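You operate a simulated robot arm through the tools that you are given. There is no shell and no other tool.

The job below is to be done with a simulated robot arm. You get a single attempt, and the scene is never put back.

## Task
Brake the cart, then pin, clip and tighten the strap over the crate.
Fine: the winch window ends at TIGHT, the pointer in the green.

The check looks at the end state, three seconds after you hand in, the way a careful person would. Anything else that was tipped, shoved, dropped, spilled or broken makes it a failure.

## Robot
A 7-joint arm with a two-finger gripper, fixed in place. Base frame: the origin is on the floor under the middle of its stand, x ahead of it, y to its left, z up. Units: mm, degrees, N and s.
With the tool pointing down near the work surface it reaches from about 340 to 720 mm from the base axis. Its first joint turns from -66.0 to 66.0 degrees. Payload 2.45 kg.
The TCP is the grasp point between the finger pads, 26 mm short of the fingertips. In the tool frame z runs along the fingers and y along their closing line. The gripper opens to 96 mm; its body begins 69 mm behind the TCP.
Orientation is that of the tool frame in the base frame, as a unit quaternion [x, y, z, w]. With the fingers straight down and closing along the base's y, the tool's x points along the base's -x, its y along +y and its z along -z.

## Interface
- The arm moves only by the tool apply_moves. Its argument "commands" is a list of rows, each a list of 3 entries, a list of its own where there are three numbers: the shift along the tool's x, y, z in units of 20 mm (1.0 is 20 mm), then the turn, a rotation vector about the tool's x, y, z in units of 6 degrees (1.0 is 6 degrees), then the finger opening in cm, from 0 to 9.6. In form: [[[tx, ty, tz], [ax, ay, az], hand], ...]. A call has 1 to 20 rows; each row shifts and turns the commanded pose from where the row before left it, along the tool's axes as they then stand. A call with a number of a shift or a turn outside -1 to 1 is refused whole. Rows are played at 5 a second. More than 50 mm and 8.6 degrees between two rows, or a gripper value outside its range, and nothing of the call is played. A pose out of reach is approached as far as the arm can. The call stops where the force on the tool passes 90 N (or 10 N more than at its start, if that is more) or the arm is blocked; 0.2 s more then pass. The fingers move at their own pace (about 50 mm/s each) and stop on an object; they squeeze with about 20 N. The grip force told is the motor's: it shows also when the fingers shut on nothing. Time passes only in rows, and 0.2 s behind the last, so rows that do not move let the fingers close. The reply holds the time, the measured pose of the TCP, the force on the tool along the base axes, the opening and the grip force, in the units named above and with some noise, with the torque about the TCP (base axes, N m) and any sound that the robot's microphone picked up.
- Cameras (640 x 400 px; columns grow to the right, rows downward): "scene" is fixed at [168.9, -402.1, 1413.2]; the picture's right is [0.69, -0.72, 0.00], its down [-0.50, -0.48, -0.72] and it looks along [0.52, 0.50, -0.69] (base axes); focal length 333 px, centre (320, 200). "wrist" rides on the gripper at [82, 3, -98] in the tool frame; the picture's right is [-0.04, 1.00, 0.00], its down [-0.73, -0.03, -0.68] and it looks along [-0.68, -0.03, 0.73] (tool axes); focal length 256 px, centre (320, 200). There is no depth. A picture from a camera that has moved, and an enlarged one, comes with that camera's place and axes in the base frame and with its lens.
- snapshot(camera): a new picture of that camera. It takes no simulated time.
- close_up(camera, box): a new picture of the part [left, top, right, bottom] of that camera's present view, enlarged. It takes no simulated time.
- job_done(): hands the job in; it is judged then, once.

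Nothing tells you positions but the pictures and the camera data. Unless the task says otherwise, let go and move clear before handing in.

The tools are called after "Emit:" as a command line: name --argument value ..., lists and objects as JSON in quotes. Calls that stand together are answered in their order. apply_moves: Moves the arm, as the interface text tells. Its arguments: {"type":"object","properties":{"commands":{"type":"array"}},"required":["commands"]} The other tools are called the same way: snapshot (camera) takes a picture; close_up (camera, box) takes an enlarged picture of a part of a camera's view; job_done () hands the job in.

At the start:

```text
time: 0.0
tool_pos: [471.3, -2.9, 1080.0]
tool_rot: [0.0, 1.0, 0.0, 0.0]
wrist_force: [1.1, -0.3, -0.2]
torque: [0.0, 0.03, 0.02]
grip_width: 95.8
grip_force: 0.0
```

scene: 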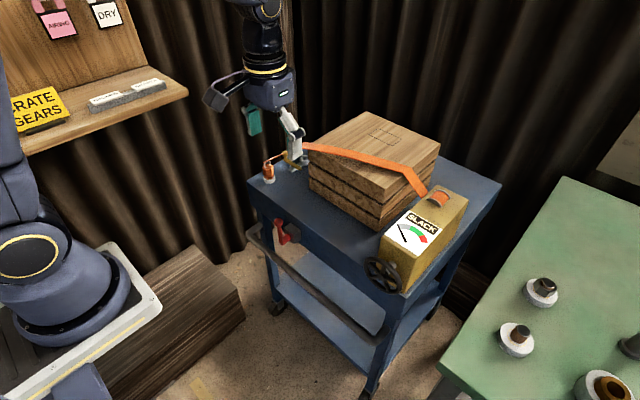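
wrist: 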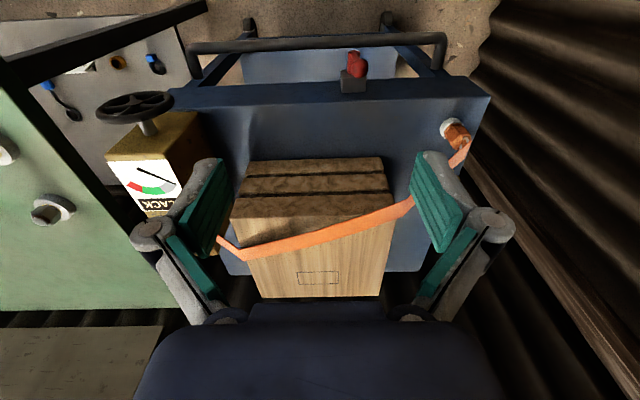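

I see a cart with a crate, an orange strap over it, a winch box with a black handwheel and SLACK window, a red brake lever, and a pin or anchor near the far left of the deck. I'll look closer before moving.

Emit:
close_up --camera "scene" --box '[220, 100, 380, 200]'

Emit:
close_up --camera "scene" --box '[340, 170, 500, 310]'

Emit:
close_up --camera "scene" --box '[230, 190, 390, 340]'

Emit:
close_up --camera "wrist" --box '[400, 80, 520, 180]'

Emit:
close_up --camera "wrist" --box '[80, 70, 240, 220]'

Emit:
close_up --camera "wrist" --box '[300, 20, 420, 110]'

```text
4.00 times, centred on (300, 150) of scene
camera zoom: at [168.9, -402.1, 1413.2], right [0.69, -0.72, 0.0], down [-0.5, -0.48, -0.72], along [0.52, 0.5, -0.69], focal length 1330 px, centre (400, 400)
```

zoom: 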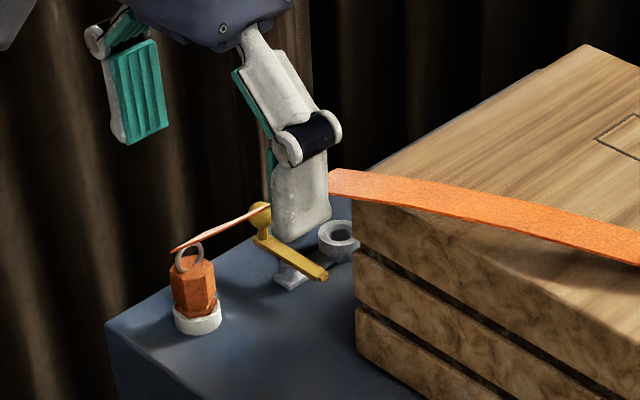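

```text
2.86 times, centred on (420, 240) of scene
camera zoom: at [168.9, -402.1, 1413.2], right [0.69, -0.72, 0.0], down [-0.5, -0.48, -0.72], along [0.52, 0.5, -0.69], focal length 950 px, centre (34, 86)
```

zoom: 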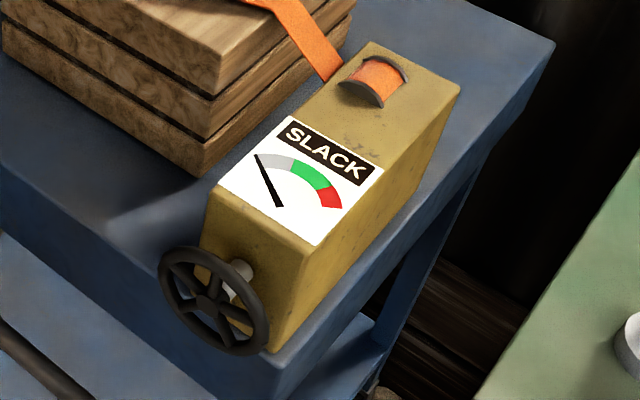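

```text
2.67 times, centred on (310, 265) of scene
camera zoom: at [168.9, -402.1, 1413.2], right [0.69, -0.72, 0.0], down [-0.5, -0.48, -0.72], along [0.52, 0.5, -0.69], focal length 887 px, centre (347, 27)
```

zoom: 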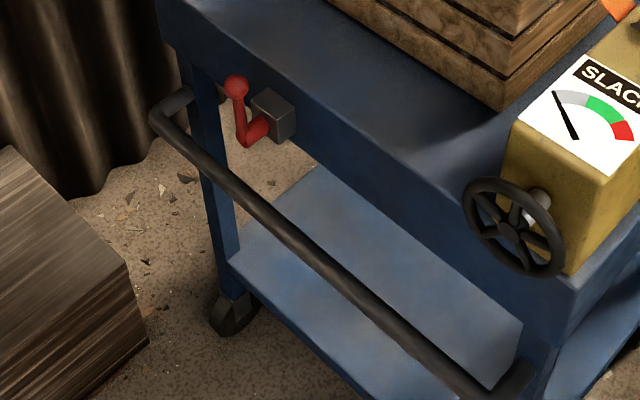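

```text
4.00 times, centred on (460, 130) of wrist
camera zoom: at [390.5, 0.8, 1177.2], right [0.04, 1.0, 0.0], down [0.73, -0.03, 0.68], along [0.68, -0.03, -0.73], focal length 1024 px, centre (-240, 480)
```

zoom: 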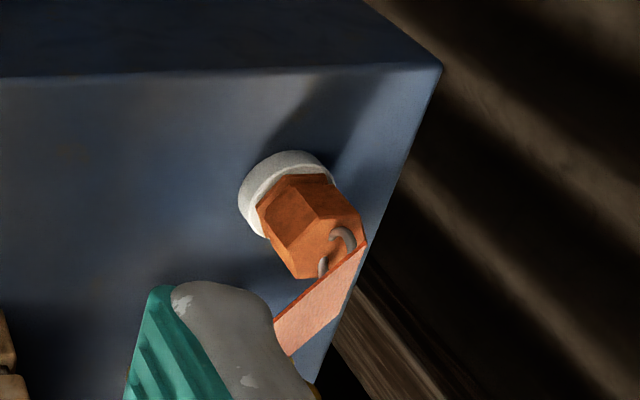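

```text
2.67 times, centred on (160, 145) of wrist
camera zoom: at [390.5, 0.8, 1177.2], right [0.04, 1.0, 0.0], down [0.73, -0.03, 0.68], along [0.68, -0.03, -0.73], focal length 683 px, centre (747, 347)
```

zoom: 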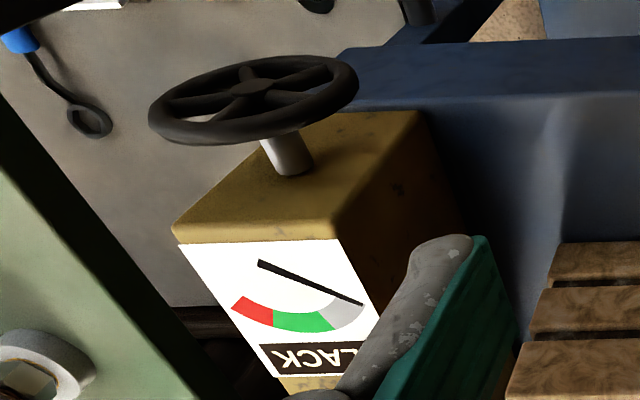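

```text
4.44 times, centred on (360, 65) of wrist
camera zoom: at [390.5, 0.8, 1177.2], right [0.04, 1.0, 0.0], down [0.73, -0.03, 0.68], along [0.68, -0.03, -0.73], focal length 1138 px, centre (142, 800)
```

zoom: 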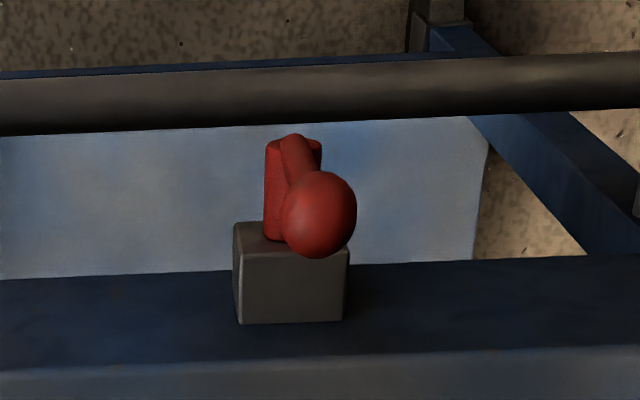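

The brake lever and handwheel are on the cart's near face. The orange hex pin with the strap eye stands in a white seat on the left of the deck, beside a gold latch bar and an empty white socket. I'll zoom in further on these and on the surrounding signs.

Emit:
close_up --camera "scene" --box '[250, 130, 330, 190]'

Emit:
close_up --camera "scene" --box '[0, 0, 200, 140]'

Emit:
close_up --camera "scene" --box '[440, 100, 640, 400]'

Emit:
close_up --camera "wrist" --box '[400, 80, 640, 240]'

Emit:
close_up --camera "wrist" --box '[0, 0, 240, 150]'

```text
6.67 times, centred on (290, 160) of scene
camera zoom: at [168.9, -402.1, 1413.2], right [0.69, -0.72, 0.0], down [-0.5, -0.48, -0.72], along [0.52, 0.5, -0.69], focal length 2217 px, centre (520, 467)
```

zoom: 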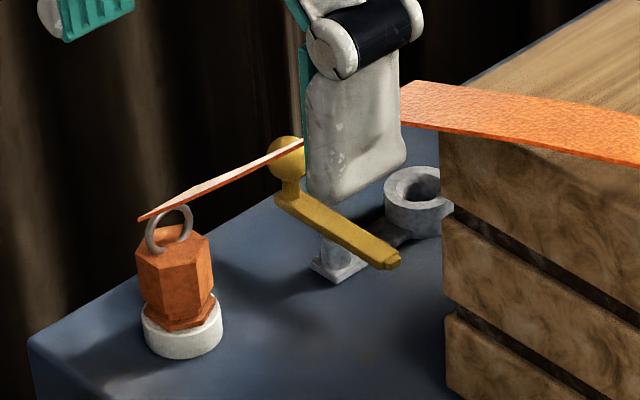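

```text
2.86 times, centred on (100, 70) of scene
camera zoom: at [168.9, -402.1, 1413.2], right [0.69, -0.72, 0.0], down [-0.5, -0.48, -0.72], along [0.52, 0.5, -0.69], focal length 950 px, centre (949, 571)
```

zoom: 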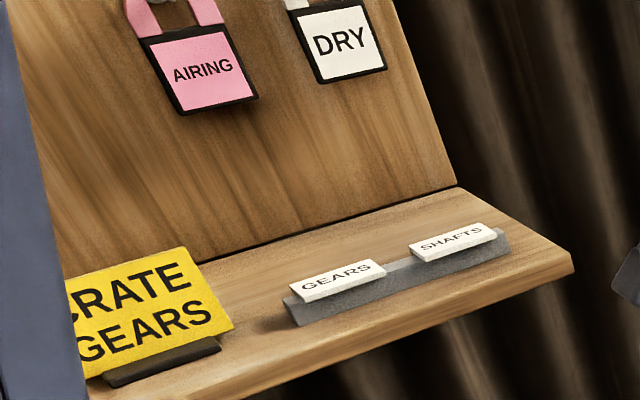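

```text
1.33 times, centred on (540, 250) of scene
camera zoom: at [168.9, -402.1, 1413.2], right [0.69, -0.72, 0.0], down [-0.5, -0.48, -0.72], along [0.52, 0.5, -0.69], focal length 443 px, centre (27, 133)
```

zoom: 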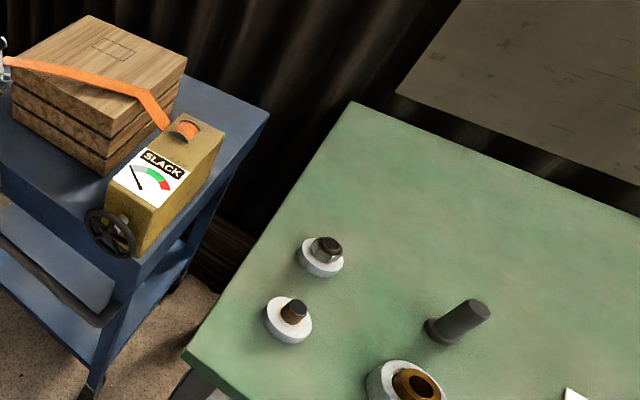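

```text
2.50 times, centred on (520, 160) of wrist
camera zoom: at [390.5, 0.8, 1177.2], right [0.04, 1.0, 0.0], down [0.73, -0.03, 0.68], along [0.68, -0.03, -0.73], focal length 640 px, centre (-180, 300)
```

zoom: 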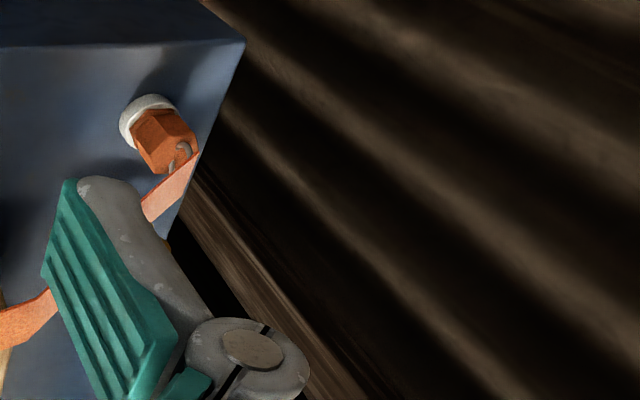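

```text
2.67 times, centred on (120, 75) of wrist
camera zoom: at [390.5, 0.8, 1177.2], right [0.04, 1.0, 0.0], down [0.73, -0.03, 0.68], along [0.68, -0.03, -0.73], focal length 683 px, centre (853, 533)
```

zoom: 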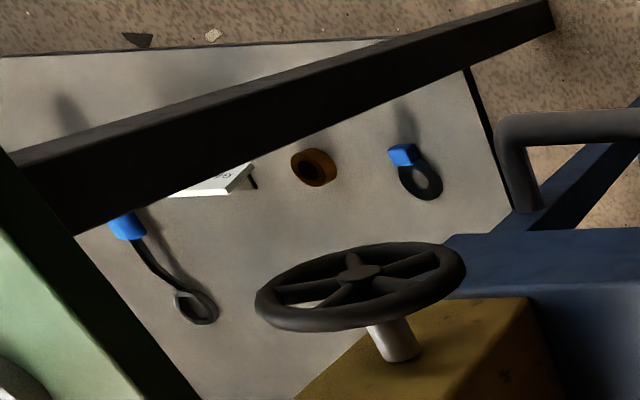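

The deck is at about z = 795. The pin is parked near (582, 190), the latch post and socket are further back around x = 665–710, y = 180, the crate top is about z = 925, and the brake knob is near (490, 47, 820). I'll move to a viewpoint over the left side to see the pin, latch and socket from the wrist camera.

Emit:
apply_moves --commands '[[[-0.1, 0.9, 0.3], [0, 0, 0], 9.6], [[-0.1, 0.9, 0.3], [0, 0, 0], 9.6], [[-0.1, 0.9, 0.3], [0, 0, 0], 9.6], [[-0.1, 0.9, 0.3], [0, 0, 0], 9.6], [[-0.1, 0.9, 0.3], [0, 0, 0], 9.6], [[-0.1, 0.9, 0.3], [0, 0, 0], 9.6], [[0, 0.9, 0.3], [0, 0, 0], 9.6], [[0, 0.9, 0.3], [0, 0, 0], 9.6], [[0, 0.9, 0.3], [0, 0, 0], 9.6], [[0, 0.9, 0.3], [0, 0, 0], 9.6]]'

Emit:
snapshot --camera "wrist"

Emit:
snapshot --camera "scene"

```text
time: 2.2
tool_pos: [484.4, 176.4, 1020.8]
tool_rot: [0.0, 1.0, 0.0, -0.001]
wrist_force: [-0.6, 0.1, -0.3]
torque: [-0.02, 0.02, 0.0]
grip_width: 96.0
grip_force: 0.0
```

```text
taken
camera wrist: at [401.9, 180.1, 1117.8], right [0.04, 1.0, 0.0], down [0.73, -0.03, 0.68], along [0.68, -0.03, -0.73], focal length 256 px, centre (320, 200)
```

wrist: 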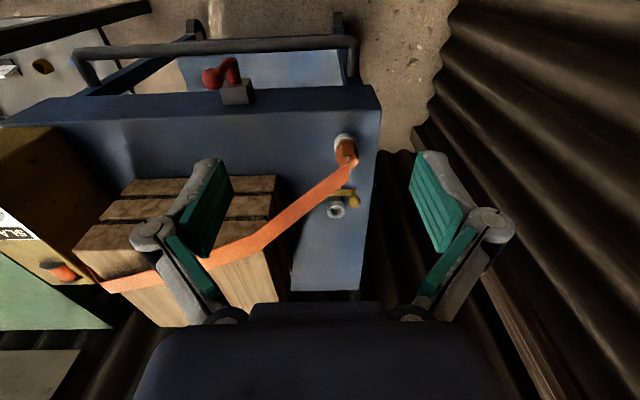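

```text
taken
```

scene: 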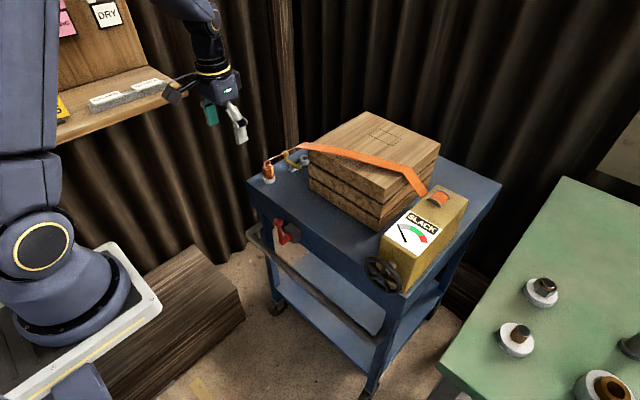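

Emit:
close_up --camera "wrist" --box '[280, 120, 400, 230]'

Emit:
close_up --camera "scene" --box '[245, 135, 325, 195]'

Emit:
close_up --camera "wrist" --box '[190, 50, 290, 120]'

```text
3.64 times, centred on (340, 175) of wrist
camera zoom: at [401.9, 180.1, 1117.8], right [0.04, 1.0, 0.0], down [0.73, -0.03, 0.68], along [0.68, -0.03, -0.73], focal length 931 px, centre (247, 291)
```

zoom: 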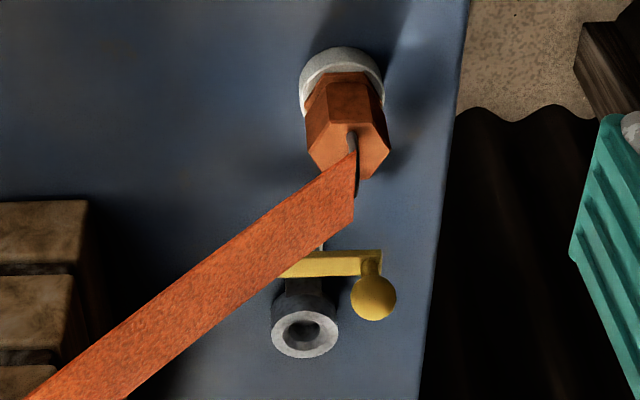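

```text
6.67 times, centred on (285, 165) of scene
camera zoom: at [168.9, -402.1, 1413.2], right [0.69, -0.72, 0.0], down [-0.5, -0.48, -0.72], along [0.52, 0.5, -0.69], focal length 2217 px, centre (553, 433)
```

zoom: 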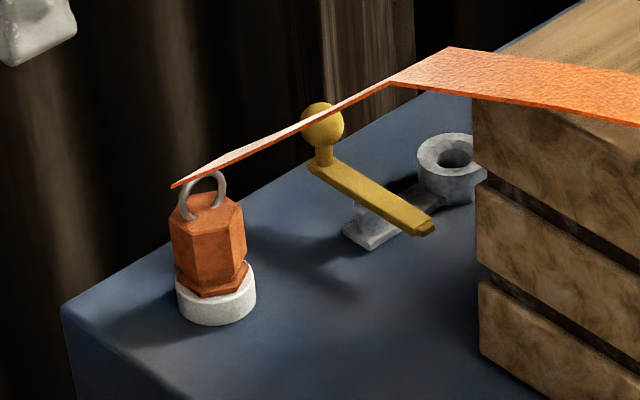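

```text
5.71 times, centred on (240, 85) of wrist
camera zoom: at [401.9, 180.1, 1117.8], right [0.04, 1.0, 0.0], down [0.73, -0.03, 0.68], along [0.68, -0.03, -0.73], focal length 1463 px, centre (777, 857)
```

zoom: 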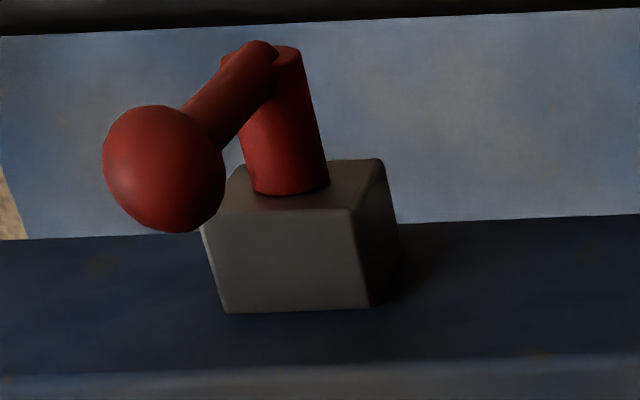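

The pin is standing in the white seat near (597, 205) and the grey socket ring is near (710–725, 190) behind the gold latch. I want higher-zoom views to refine these and see the hex's orientation.

Emit:
close_up --camera "wrist" --box '[325, 125, 375, 175]'

Emit:
close_up --camera "wrist" --box '[310, 175, 370, 225]'

Emit:
close_up --camera "scene" --box '[255, 155, 285, 185]'

Emit:
close_up --camera "scene" --box '[280, 145, 320, 175]'

Emit:
close_up --camera "wrist" --box '[320, 60, 400, 130]'

```text
8.00 times, centred on (350, 150) of wrist
camera zoom: at [401.9, 180.1, 1117.8], right [0.04, 1.0, 0.0], down [0.73, -0.03, 0.68], along [0.68, -0.03, -0.73], focal length 2048 px, centre (80, 600)
```

zoom: 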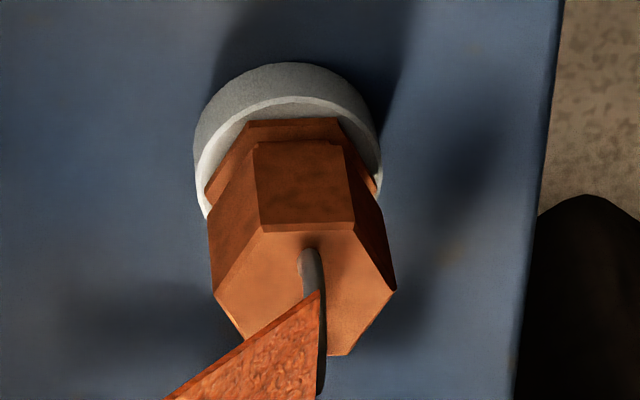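

```text
8.00 times, centred on (340, 200) of wrist
camera zoom: at [401.9, 180.1, 1117.8], right [0.04, 1.0, 0.0], down [0.73, -0.03, 0.68], along [0.68, -0.03, -0.73], focal length 2048 px, centre (160, 200)
```

zoom: 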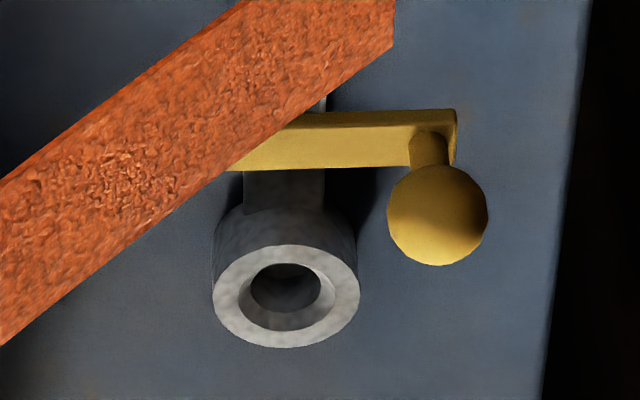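

```text
13.33 times, centred on (270, 170) of scene
camera zoom: at [168.9, -402.1, 1413.2], right [0.69, -0.72, 0.0], down [-0.5, -0.48, -0.72], along [0.52, 0.5, -0.69], focal length 4434 px, centre (987, 600)
```

zoom: 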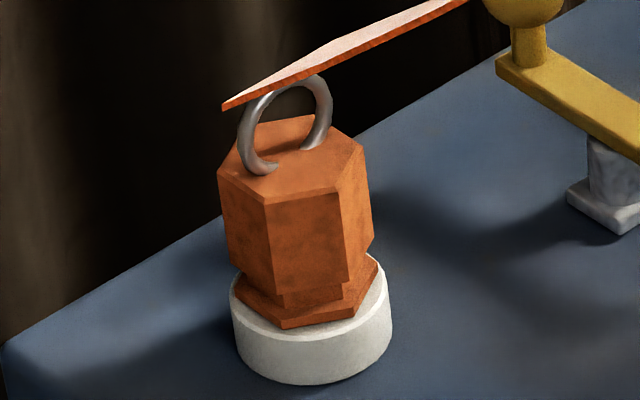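

```text
13.33 times, centred on (300, 160) of scene
camera zoom: at [168.9, -402.1, 1413.2], right [0.69, -0.72, 0.0], down [-0.5, -0.48, -0.72], along [0.52, 0.5, -0.69], focal length 4434 px, centre (587, 733)
```

zoom: 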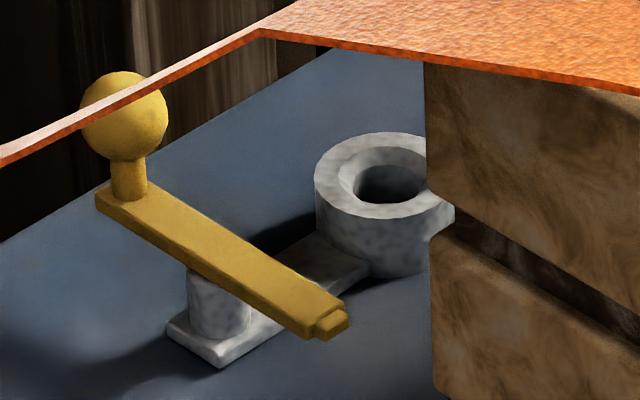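

```text
5.71 times, centred on (360, 95) of wrist
camera zoom: at [401.9, 180.1, 1117.8], right [0.04, 1.0, 0.0], down [0.73, -0.03, 0.68], along [0.68, -0.03, -0.73], focal length 1463 px, centre (91, 800)
```

zoom: 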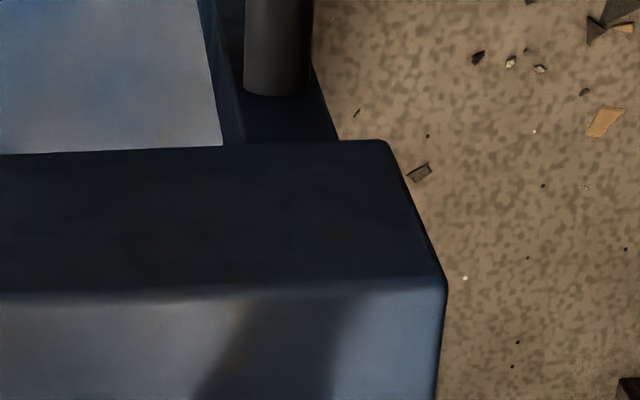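

I have a clear view of the pin, socket and latch: the latch bar pivots on its post and its tip should swing over the socket. To calibrate the scene camera, I'll look at the gripper fingers at a known pose.

Emit:
close_up --camera "scene" --box '[150, 60, 270, 150]'

Emit:
close_up --camera "scene" --box '[260, 200, 330, 260]'

Emit:
close_up --camera "scene" --box '[355, 180, 475, 300]'

```text
4.44 times, centred on (210, 105) of scene
camera zoom: at [168.9, -402.1, 1413.2], right [0.69, -0.72, 0.0], down [-0.5, -0.48, -0.72], along [0.52, 0.5, -0.69], focal length 1478 px, centre (809, 622)
```

zoom: 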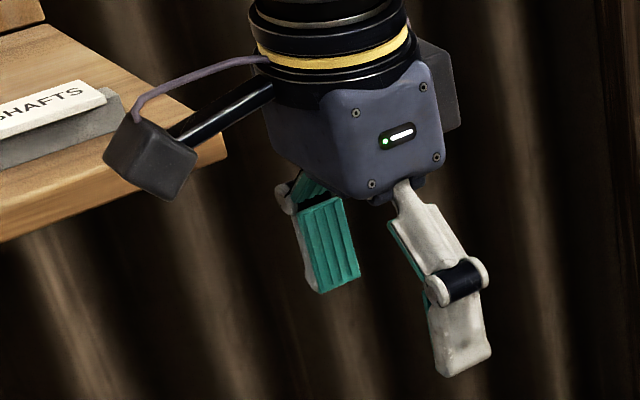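

```text
6.67 times, centred on (295, 230) of scene
camera zoom: at [168.9, -402.1, 1413.2], right [0.69, -0.72, 0.0], down [-0.5, -0.48, -0.72], along [0.52, 0.5, -0.69], focal length 2217 px, centre (487, 0)
```

zoom: 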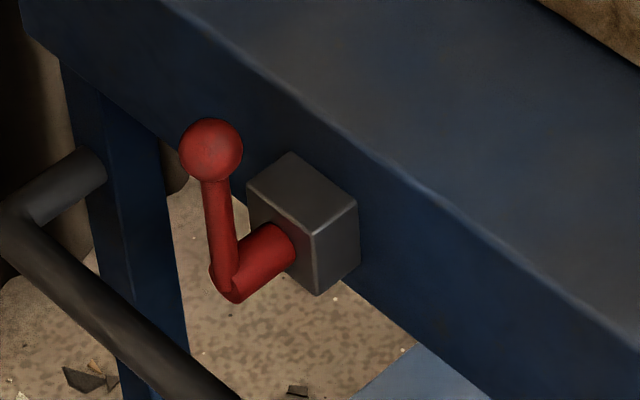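

```text
3.33 times, centred on (415, 240) of scene
camera zoom: at [168.9, -402.1, 1413.2], right [0.69, -0.72, 0.0], down [-0.5, -0.48, -0.72], along [0.52, 0.5, -0.69], focal length 1109 px, centre (3, 67)
```

zoom: 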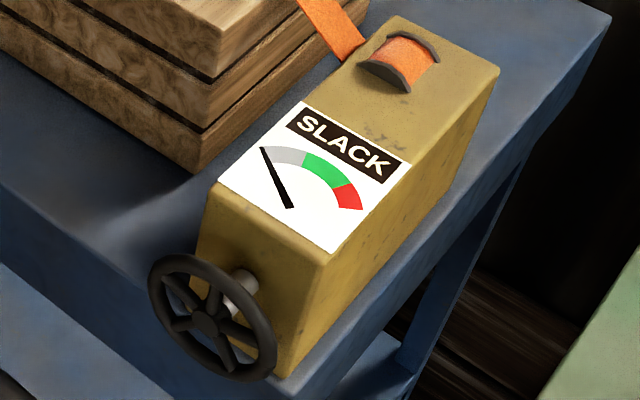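

The scene calibration is confounded because the open fingers swing up. I'll close the fingers so their tips sit at the stated 26 mm beyond the TCP and check both cameras against that.

Emit:
apply_moves --commands '[[[0, 0, 0], [0, 0, 0], 0], [[0, 0, 0], [0, 0, 0], 0], [[0, 0, 0], [0, 0, 0], 0], [[0, 0, 0], [0, 0, 0], 0], [[0, 0, 0], [0, 0, 0], 0], [[0, 0, 0], [0, 0, 0], 0], [[0, 0, 0], [0, 0, 0], 0]]'

Emit:
close_up --camera "scene" --box '[190, 80, 270, 140]'

Emit:
snapshot --camera "wrist"

Emit:
close_up --camera "wrist" --box '[260, 120, 380, 200]'

```text
time: 3.8
tool_pos: [483.4, 176.5, 1019.6]
tool_rot: [-0.001, 1.0, 0.0, 0.0]
wrist_force: [0.5, 0.0, 0.5]
torque: [-0.03, -0.02, -0.01]
grip_width: 0.0
grip_force: 20.3
```

```text
6.67 times, centred on (230, 110) of scene
camera zoom: at [168.9, -402.1, 1413.2], right [0.69, -0.72, 0.0], down [-0.5, -0.48, -0.72], along [0.52, 0.5, -0.69], focal length 2217 px, centre (920, 800)
```

zoom: 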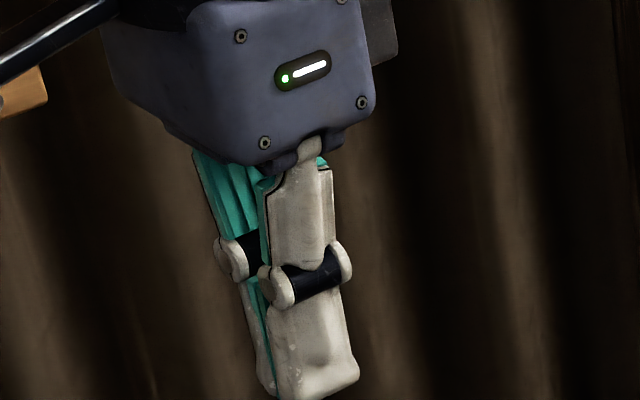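

```text
taken
camera wrist: at [401.9, 180.0, 1117.9], right [0.04, 1.0, 0.0], down [0.73, -0.03, 0.68], along [0.68, -0.03, -0.73], focal length 256 px, centre (320, 200)
```

wrist: 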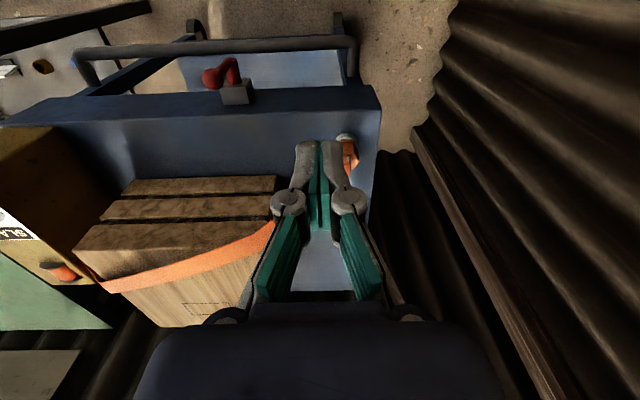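

```text
5.00 times, centred on (320, 160) of wrist
camera zoom: at [401.9, 180.0, 1117.9], right [0.04, 1.0, 0.0], down [0.73, -0.03, 0.68], along [0.68, -0.03, -0.73], focal length 1280 px, centre (320, 400)
```

zoom: 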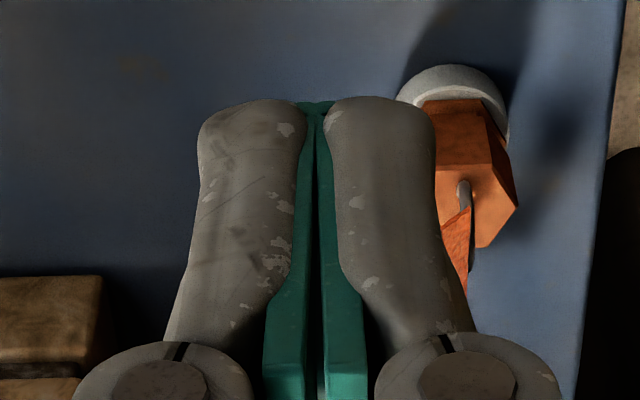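

Emit:
close_up --camera "scene" --box '[215, 115, 255, 150]'

Emit:
close_up --camera "scene" --box '[225, 125, 249, 145]'

```text
11.43 times, centred on (235, 132) of scene
camera zoom: at [168.9, -402.1, 1413.2], right [0.69, -0.72, 0.0], down [-0.5, -0.48, -0.72], along [0.52, 0.5, -0.69], focal length 3801 px, centre (1291, 971)
```

zoom: 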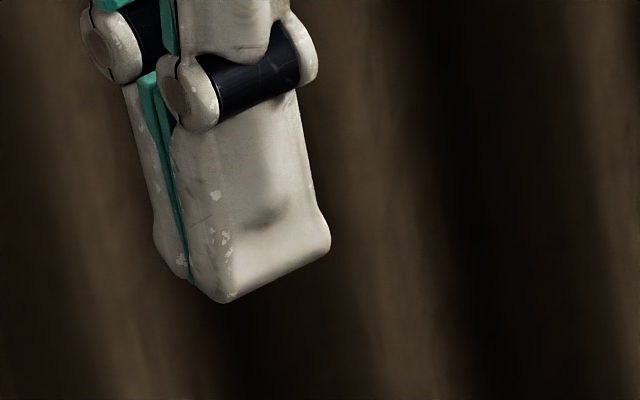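

```text
16.00 times, centred on (237, 135) of scene
camera zoom: at [168.9, -402.1, 1413.2], right [0.69, -0.72, 0.0], down [-0.5, -0.48, -0.72], along [0.52, 0.5, -0.69], focal length 5321 px, centre (1648, 1240)
```

zoom: 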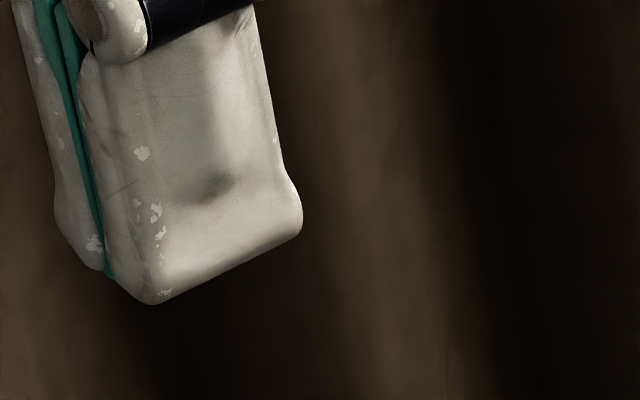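

With the gripper-based correction, both cameras agree: deck z ≈ 771, pin axis ≈ (603, 211) with its hex top at z ≈ 825, socket ≈ (736, 195) with its top at z ≈ 791, and brake knob ≈ (498, 50, 803). The socket looks near the reach limit, so I'll test that by moving high above it.

Emit:
apply_moves --commands '[[[-0.9, 0.06, 0.28], [0, 0, 0], 0], [[-0.9, 0.06, 0.28], [0, 0, 0], 0], [[-0.9, 0.06, 0.28], [0, 0, 0], 0], [[-0.9, 0.06, 0.28], [0, 0, 0], 0], [[-0.9, 0.06, 0.28], [0, 0, 0], 0], [[-0.9, 0.06, 0.28], [0, 0, 0], 0], [[-0.9, 0.06, 0.28], [0, 0, 0], 0], [[-0.9, 0.06, 0.28], [0, 0, 0], 0], [[-0.9, 0.06, 0.28], [0, 0, 0], 0], [[-0.9, 0.06, 0.28], [0, 0, 0], 0], [[-0.9, 0.06, 0.28], [0, 0, 0], 0], [[-0.9, 0.06, 0.28], [0, 0, 0], 0], [[-0.9, 0.06, 0.28], [0, 0, 0], 0], [[-0.9, 0.06, 0.28], [0, 0, 0], 0], [[0, 0, 0], [0, 0, 0], 0]]'

Emit:
snapshot --camera "wrist"

Emit:
snapshot --camera "scene"

Emit:
close_up --camera "scene" --box '[250, 100, 350, 180]'

```text
time: 7.0
tool_pos: [702.9, 184.2, 943.1]
tool_rot: [0.0, 1.0, 0.001, 0.0]
wrist_force: [0.3, 0.2, -0.2]
torque: [0.01, 0.01, 0.0]
grip_width: 0.0
grip_force: 19.7
out of reach, approached as far as the arm can: row 13, 14
```

```text
taken
camera wrist: at [621.2, 188.6, 1040.7], right [0.04, 1.0, 0.0], down [0.73, -0.03, 0.68], along [0.68, -0.03, -0.73], focal length 256 px, centre (320, 200)
```

wrist: 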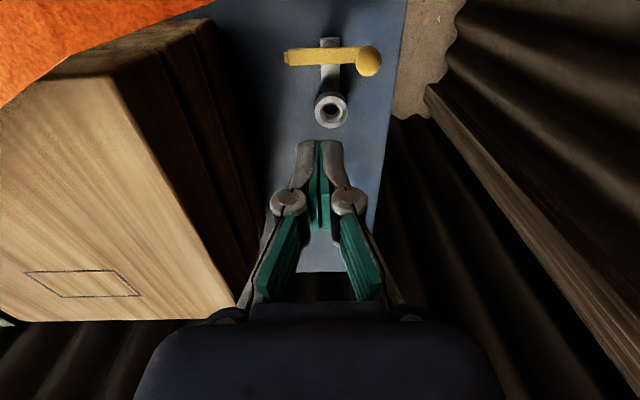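

```text
taken
```

scene: 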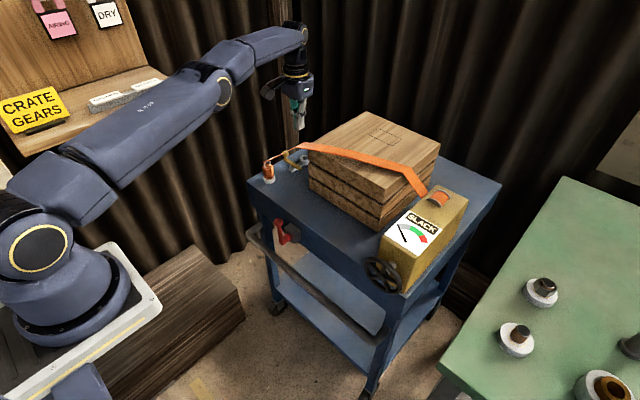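

```text
5.00 times, centred on (300, 140) of scene
camera zoom: at [168.9, -402.1, 1413.2], right [0.69, -0.72, 0.0], down [-0.5, -0.48, -0.72], along [0.52, 0.5, -0.69], focal length 1663 px, centre (420, 500)
```

zoom: 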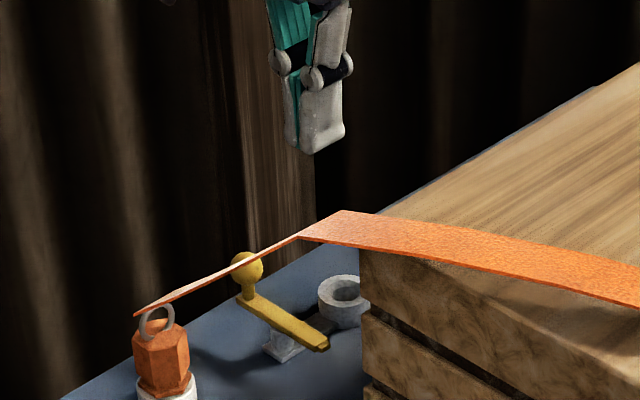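

Emit:
close_up --camera "wrist" --box '[270, 20, 400, 140]'

Emit:
close_up --camera "scene" --box '[290, 105, 330, 140]'

```text
3.33 times, centred on (335, 80) of wrist
camera zoom: at [621.2, 188.6, 1040.7], right [0.04, 1.0, 0.0], down [0.73, -0.03, 0.68], along [0.68, -0.03, -0.73], focal length 853 px, centre (270, 600)
```

zoom: 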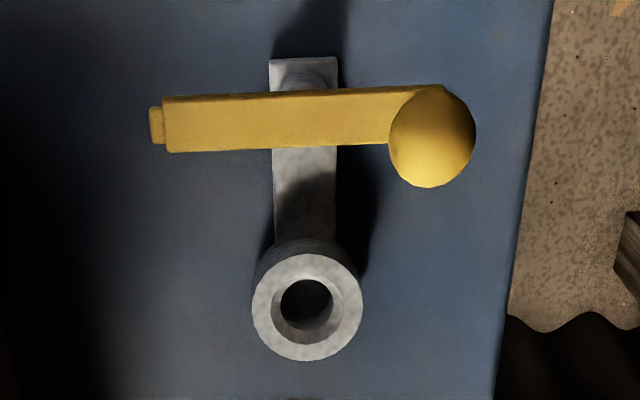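

```text
11.43 times, centred on (310, 122) of scene
camera zoom: at [168.9, -402.1, 1413.2], right [0.69, -0.72, 0.0], down [-0.5, -0.48, -0.72], along [0.52, 0.5, -0.69], focal length 3801 px, centre (434, 1086)
```

zoom: 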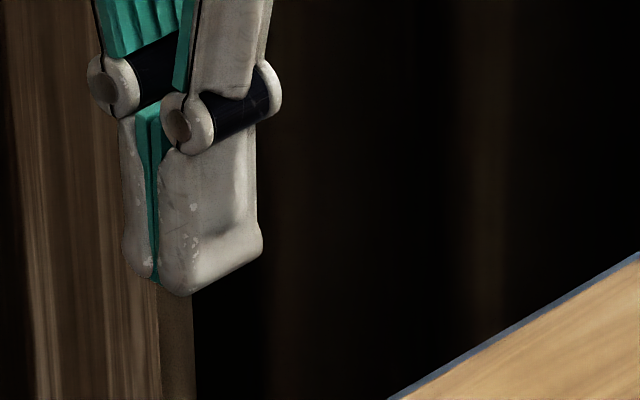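

The tool-down limit is about r = 727, while the socket sits at about (729, 194, 798), r ≈ 754, so I'll need to tilt the tool when pinning. The brake comes first, so I'm backing off high to a spot in front of it for a closer look.

Emit:
apply_moves --commands '[[[0.9, 0, -0.75], [0, 0, 0], 0], [[0.9, 0, -0.75], [0, 0, 0], 0], [[0.9, 0, -0.75], [0, 0, 0], 0], [[0.9, 0, -0.75], [0, 0, 0], 0], [[0.9, -0.52, 0], [0, 0, 0], 0], [[0.9, -0.52, 0], [0, 0, 0], 0], [[0.9, -0.52, 0], [0, 0, 0], 0], [[0.9, -0.52, 0], [0, 0, 0], 0], [[0.9, -0.52, 0.6], [0, 0, 0], 0], [[0.9, -0.52, 0.6], [0, 0, 0], 0], [[0.9, -0.52, 0.6], [0, 0, 0], 0], [[0.9, -0.52, 0.6], [0, 0, 0], 0], [[0.9, -0.52, 0.6], [0, 0, 0], 0], [[0.9, -0.52, 0.6], [0, 0, 0], 0], [[0.9, -0.52, 0.6], [0, 0, 0], 0], [[0.9, -0.52, 0.6], [0, 0, 0], 0], [[0.9, -0.52, 0.6], [0, 0, 0], 0]]'

Emit:
snapshot --camera "wrist"

Emit:
snapshot --camera "scene"

```text
time: 10.6
tool_pos: [395.6, 50.6, 894.1]
tool_rot: [0.0, 1.0, 0.0, 0.0]
wrist_force: [-0.3, 1.1, -0.1]
torque: [0.05, 0.01, 0.03]
grip_width: 0.2
grip_force: 19.7
```

```text
taken
camera wrist: at [315.2, 54.0, 991.8], right [0.04, 1.0, 0.0], down [0.73, -0.03, 0.68], along [0.68, -0.03, -0.73], focal length 256 px, centre (320, 200)
```

wrist: 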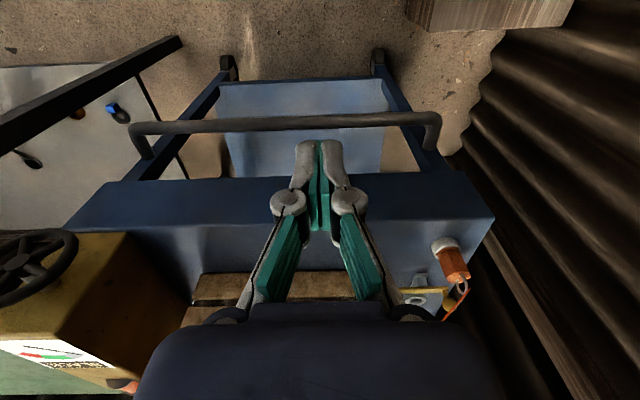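

```text
taken
```

scene: 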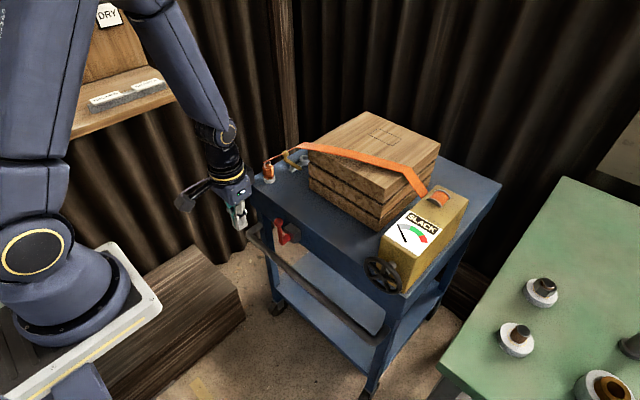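

The fingers hide the lever from here, so I'll shift sideways to view the brake unobstructed.

Emit:
apply_moves --commands '[[[-0.2, -0.9, 0.3], [0, 0, 0], 0], [[-0.2, -0.9, 0.3], [0, 0, 0], 0], [[-0.2, -0.9, 0.3], [0, 0, 0], 0], [[-0.2, -0.9, 0.3], [0, 0, 0], 0], [[-0.2, -0.9, 0.3], [0, 0, 0], 0]]'

Emit:
snapshot --camera "wrist"

Emit:
close_up --camera "wrist" --box '[350, 80, 510, 200]'

Emit:
close_up --camera "scene" --box '[255, 205, 325, 260]'

```text
time: 11.8
tool_pos: [415.2, -40.2, 865.3]
tool_rot: [0.0, 1.0, 0.0, 0.0]
wrist_force: [-0.9, -0.1, 0.3]
torque: [0.0, 0.0, -0.04]
grip_width: 0.0
grip_force: 19.8
```

```text
taken
camera wrist: at [334.1, -36.7, 962.1], right [0.04, 1.0, 0.0], down [0.73, -0.03, 0.68], along [0.68, -0.03, -0.73], focal length 256 px, centre (320, 200)
```

wrist: 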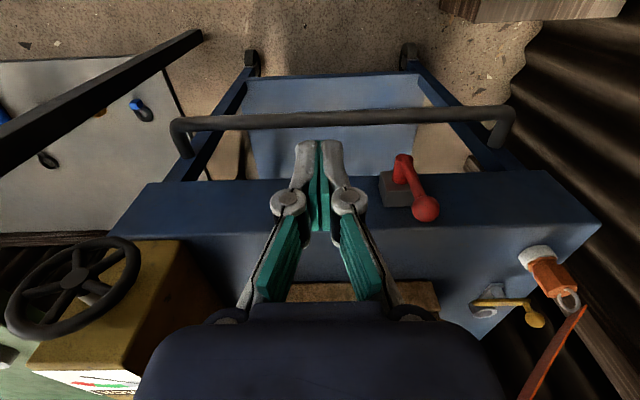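

```text
3.33 times, centred on (430, 140) of wrist
camera zoom: at [334.1, -36.7, 962.1], right [0.04, 1.0, 0.0], down [0.73, -0.03, 0.68], along [0.68, -0.03, -0.73], focal length 853 px, centre (-47, 400)
```

zoom: 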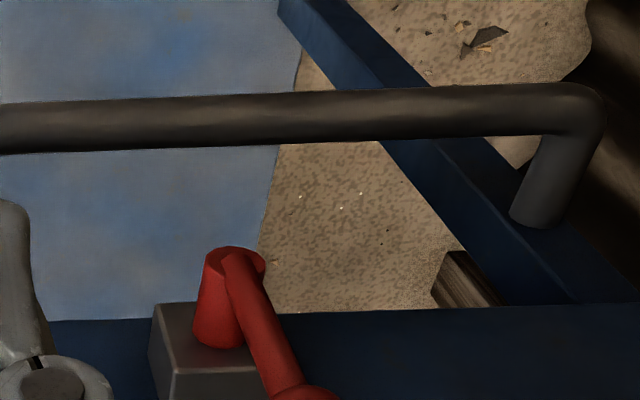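

```text
7.27 times, centred on (290, 232) of scene
camera zoom: at [168.9, -402.1, 1413.2], right [0.69, -0.72, 0.0], down [-0.5, -0.48, -0.72], along [0.52, 0.5, -0.69], focal length 2419 px, centre (538, -36)
```

zoom: 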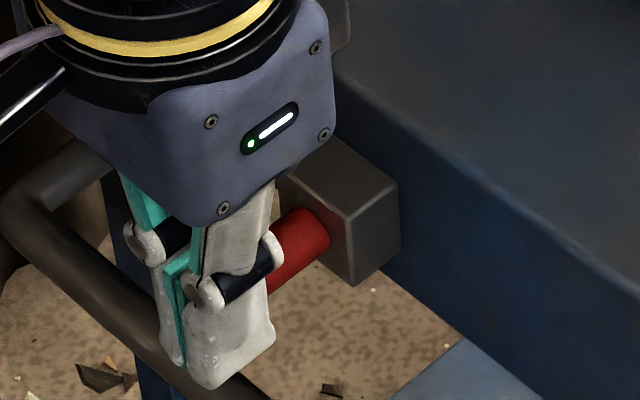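

The knob is at about (499, 51, 801) and its hub axis runs along x at z ≈ 727, so the lever swings sideways in the y–z plane. I'll yaw the tool 90° so the fingers close along x, which lets the lever arm sweep between the pads.

Emit:
apply_moves --commands '[[[0, 0, -0.5], [0, 0, 1], 6], [[0, 0, -0.5], [0, 0, 1], 6], [[0, 0, -0.5], [0, 0, 1], 6], [[0, 0, -0.5], [0, 0, 1], 6], [[0, 0, 0], [0, 0, 1], 6], [[0, 0, 0], [0, 0, 1], 6], [[0, 0, 0], [0, 0, 1], 6], [[0, 0, 0], [0, 0, 1], 6], [[0, 0, 0], [0, 0, 1], 6], [[0, 0, 0], [0, 0, 1], 6], [[0, 0, 0], [0, 0, 1], 6], [[0, 0, 0], [0, 0, 1], 6], [[0, 0, 0], [0, 0, 1], 6], [[0, 0, 0], [0, 0, 1], 6], [[0, 0, 0], [0, 0, 1], 6]]'

```text
time: 15.0
tool_pos: [416.6, -39.8, 903.7]
tool_rot: [0.708, 0.706, 0.0, 0.0]
wrist_force: [-0.8, -0.4, -0.5]
torque: [-0.01, -0.04, 0.0]
grip_width: 60.0
grip_force: 0.1
```

Emit:
apply_moves --commands '[[[0.91, 0.83, 0], [0, 0, 0], 6], [[0.91, 0.83, 0], [0, 0, 0], 6], [[0.91, 0.83, 0], [0, 0, 0], 6], [[0.91, 0.83, 0.2], [0, 0, 0], 6], [[0.91, 0.83, 0.2], [0, 0, 0], 6], [[0, 0, 0.5], [0, 0, 0], 6]]'

Emit:
snapshot --camera "wrist"

Emit:
close_up --camera "scene" --box '[230, 160, 350, 260]'

```text
time: 16.4
tool_pos: [499.6, 52.4, 886.5]
tool_rot: [0.707, 0.707, 0.0, 0.0]
wrist_force: [1.1, 0.2, -0.2]
torque: [0.0, 0.03, 0.0]
grip_width: 59.9
grip_force: 0.0
```

```text
taken
camera wrist: at [502.6, 134.7, 983.5], right [1.0, -0.04, 0.0], down [-0.03, -0.73, 0.68], along [-0.03, -0.68, -0.73], focal length 256 px, centre (320, 200)
```

wrist: 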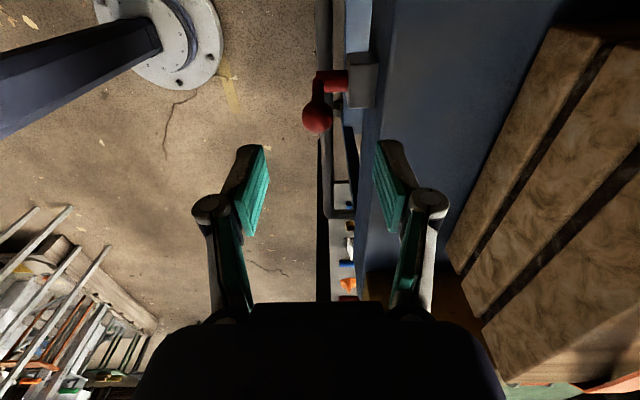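

```text
4.00 times, centred on (290, 210) of scene
camera zoom: at [168.9, -402.1, 1413.2], right [0.69, -0.72, 0.0], down [-0.5, -0.48, -0.72], along [0.52, 0.5, -0.69], focal length 1330 px, centre (440, 160)
```

zoom: 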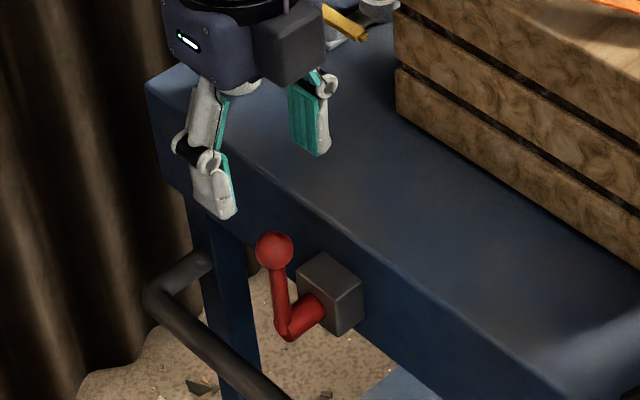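

The view confirms the knob at about (498, 50.5, 801). I'll descend so the pads straddle it, then check before closing.

Emit:
apply_moves --commands '[[[-0.08, -0.06, 0.83], [0, 0, 0], 6], [[0, 0, 0.83], [0, 0, 0], 6], [[0, 0, 0.83], [0, 0, 0], 6], [[0, 0, 0.83], [0, 0, 0], 6], [[0, 0, 0.83], [0, 0, 0], 6]]'

Emit:
snapshot --camera "wrist"

Emit:
close_up --camera "scene" --box '[230, 180, 350, 280]'

```text
time: 17.6
tool_pos: [498.5, 49.0, 804.3]
tool_rot: [0.707, 0.707, 0.001, 0.0]
wrist_force: [-0.1, -0.6, 0.2]
torque: [0.03, 0.01, 0.0]
grip_width: 60.4
grip_force: 0.0
```

```text
taken
camera wrist: at [501.7, 130.8, 901.3], right [1.0, -0.04, 0.0], down [-0.03, -0.73, 0.68], along [-0.03, -0.68, -0.73], focal length 256 px, centre (320, 200)
```

wrist: 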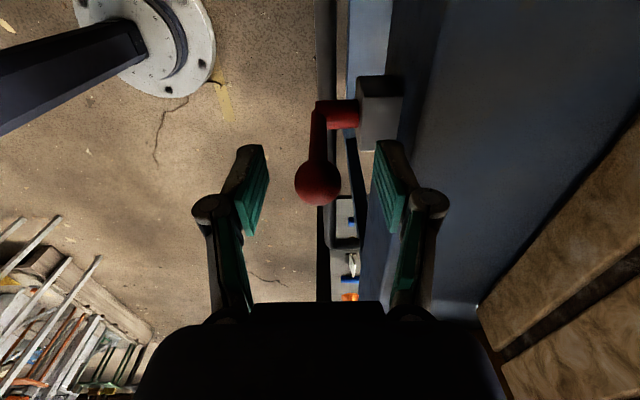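

```text
4.00 times, centred on (290, 230) of scene
camera zoom: at [168.9, -402.1, 1413.2], right [0.69, -0.72, 0.0], down [-0.5, -0.48, -0.72], along [0.52, 0.5, -0.69], focal length 1330 px, centre (440, 80)
```

zoom: 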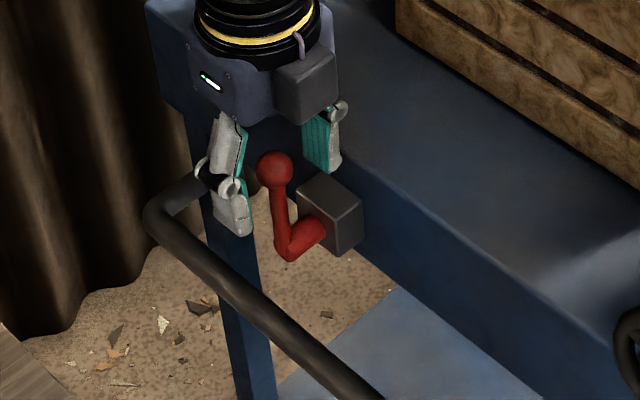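

Emit:
apply_moves --commands '[[[0, -0.05, 0], [0, 0, 0], 4], [[0, 0, 0], [0, 0, 0], 2], [[0, 0, 0], [0, 0, 0], 2], [[0, 0, 0], [0, 0, 0], 2], [[0, 0, 0], [0, 0, 0], 2]]'

Emit:
close_up --camera "wrist" --box '[220, 60, 460, 240]'

```text
time: 18.8
tool_pos: [497.5, 49.6, 804.3]
tool_rot: [0.707, 0.708, 0.0, 0.0]
wrist_force: [0.6, -0.1, -3.8]
torque: [0.02, -0.06, 0.03]
grip_width: 22.4
grip_force: 45.1
```

```text
2.22 times, centred on (340, 150) of wrist
camera zoom: at [500.7, 131.4, 901.3], right [1.0, -0.04, 0.0], down [-0.03, -0.73, 0.68], along [-0.03, -0.68, -0.73], focal length 569 px, centre (276, 311)
```

zoom: 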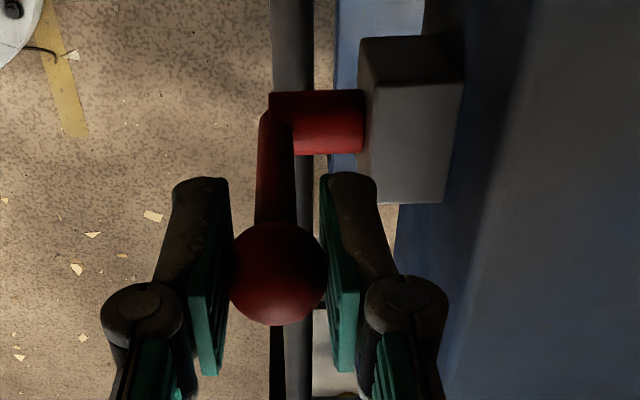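

The pads hold the ball (22.4 mm). I'll test the lever's free direction gently with a few millimetres toward +y and watch the force.

Emit:
apply_moves --commands '[[[0.2, 0, 0], [0, 0, 0], 2], [[0, 0, 0], [0, 0, 0], 2]]'

```text
time: 19.4
tool_pos: [497.3, 50.5, 803.4]
tool_rot: [0.708, 0.706, 0.0, 0.002]
wrist_force: [1.2, -25.2, -13.9]
torque: [0.08, 0.05, -0.04]
grip_width: 21.9
grip_force: 44.8
```

The +y side resists at about 25 N, so that looks like a stop. I'll try −y instead.

Emit:
apply_moves --commands '[[[-0.2, 0, 0], [0, 0, 0], 2], [[-0.2, 0, 0], [0, 0, 0], 2], [[0, 0, 0], [0, 0, 0], 2]]'

```text
time: 20.2
tool_pos: [497.4, 49.3, 804.7]
tool_rot: [0.705, 0.709, 0.001, -0.003]
wrist_force: [2.4, 6.0, -21.2]
torque: [0.47, -0.03, -0.03]
grip_width: 22.2
grip_force: 45.0
```

Emit:
apply_moves --commands '[[[0, 0, 0], [0, 0, 0], 2], [[0, 0, 0], [0, 0, 0], 2]]'

Emit:
close_up --camera "wrist" --box '[220, 60, 460, 240]'

Emit:
close_up --camera "scene" --box '[230, 180, 350, 280]'

```text
time: 20.8
tool_pos: [496.9, 48.3, 804.1]
tool_rot: [0.706, 0.708, 0.001, -0.002]
wrist_force: [0.3, 17.5, -18.2]
torque: [1.16, 0.01, 0.0]
grip_width: 22.5
grip_force: 45.1
```

```text
2.22 times, centred on (340, 150) of wrist
camera zoom: at [500.7, 130.2, 901.9], right [1.0, -0.04, 0.0], down [-0.03, -0.74, 0.68], along [-0.03, -0.68, -0.74], focal length 569 px, centre (276, 311)
```

zoom: 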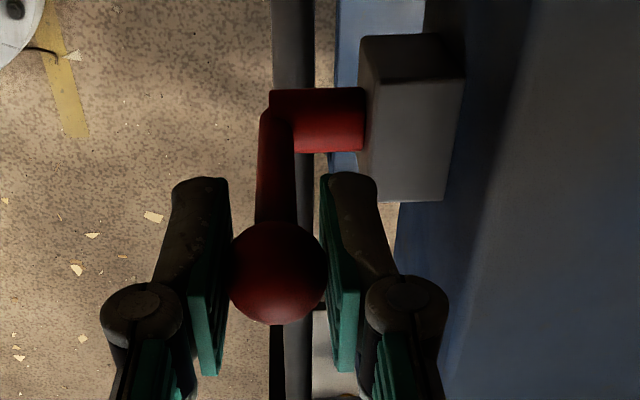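

```text
4.00 times, centred on (290, 230) of scene
camera zoom: at [169.2, -401.7, 1413.3], right [0.69, -0.72, 0.0], down [-0.5, -0.48, -0.72], along [0.52, 0.5, -0.7], focal length 1330 px, centre (440, 80)
```

zoom: 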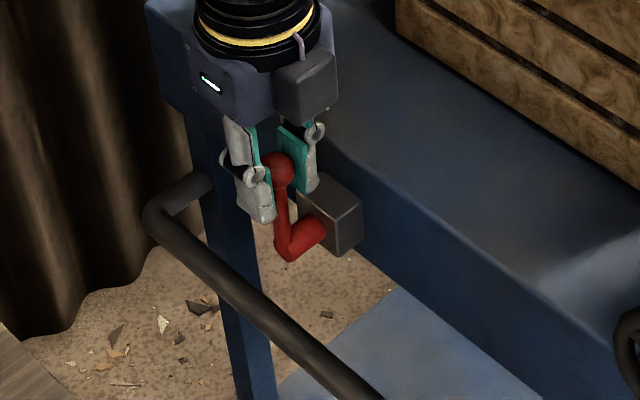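

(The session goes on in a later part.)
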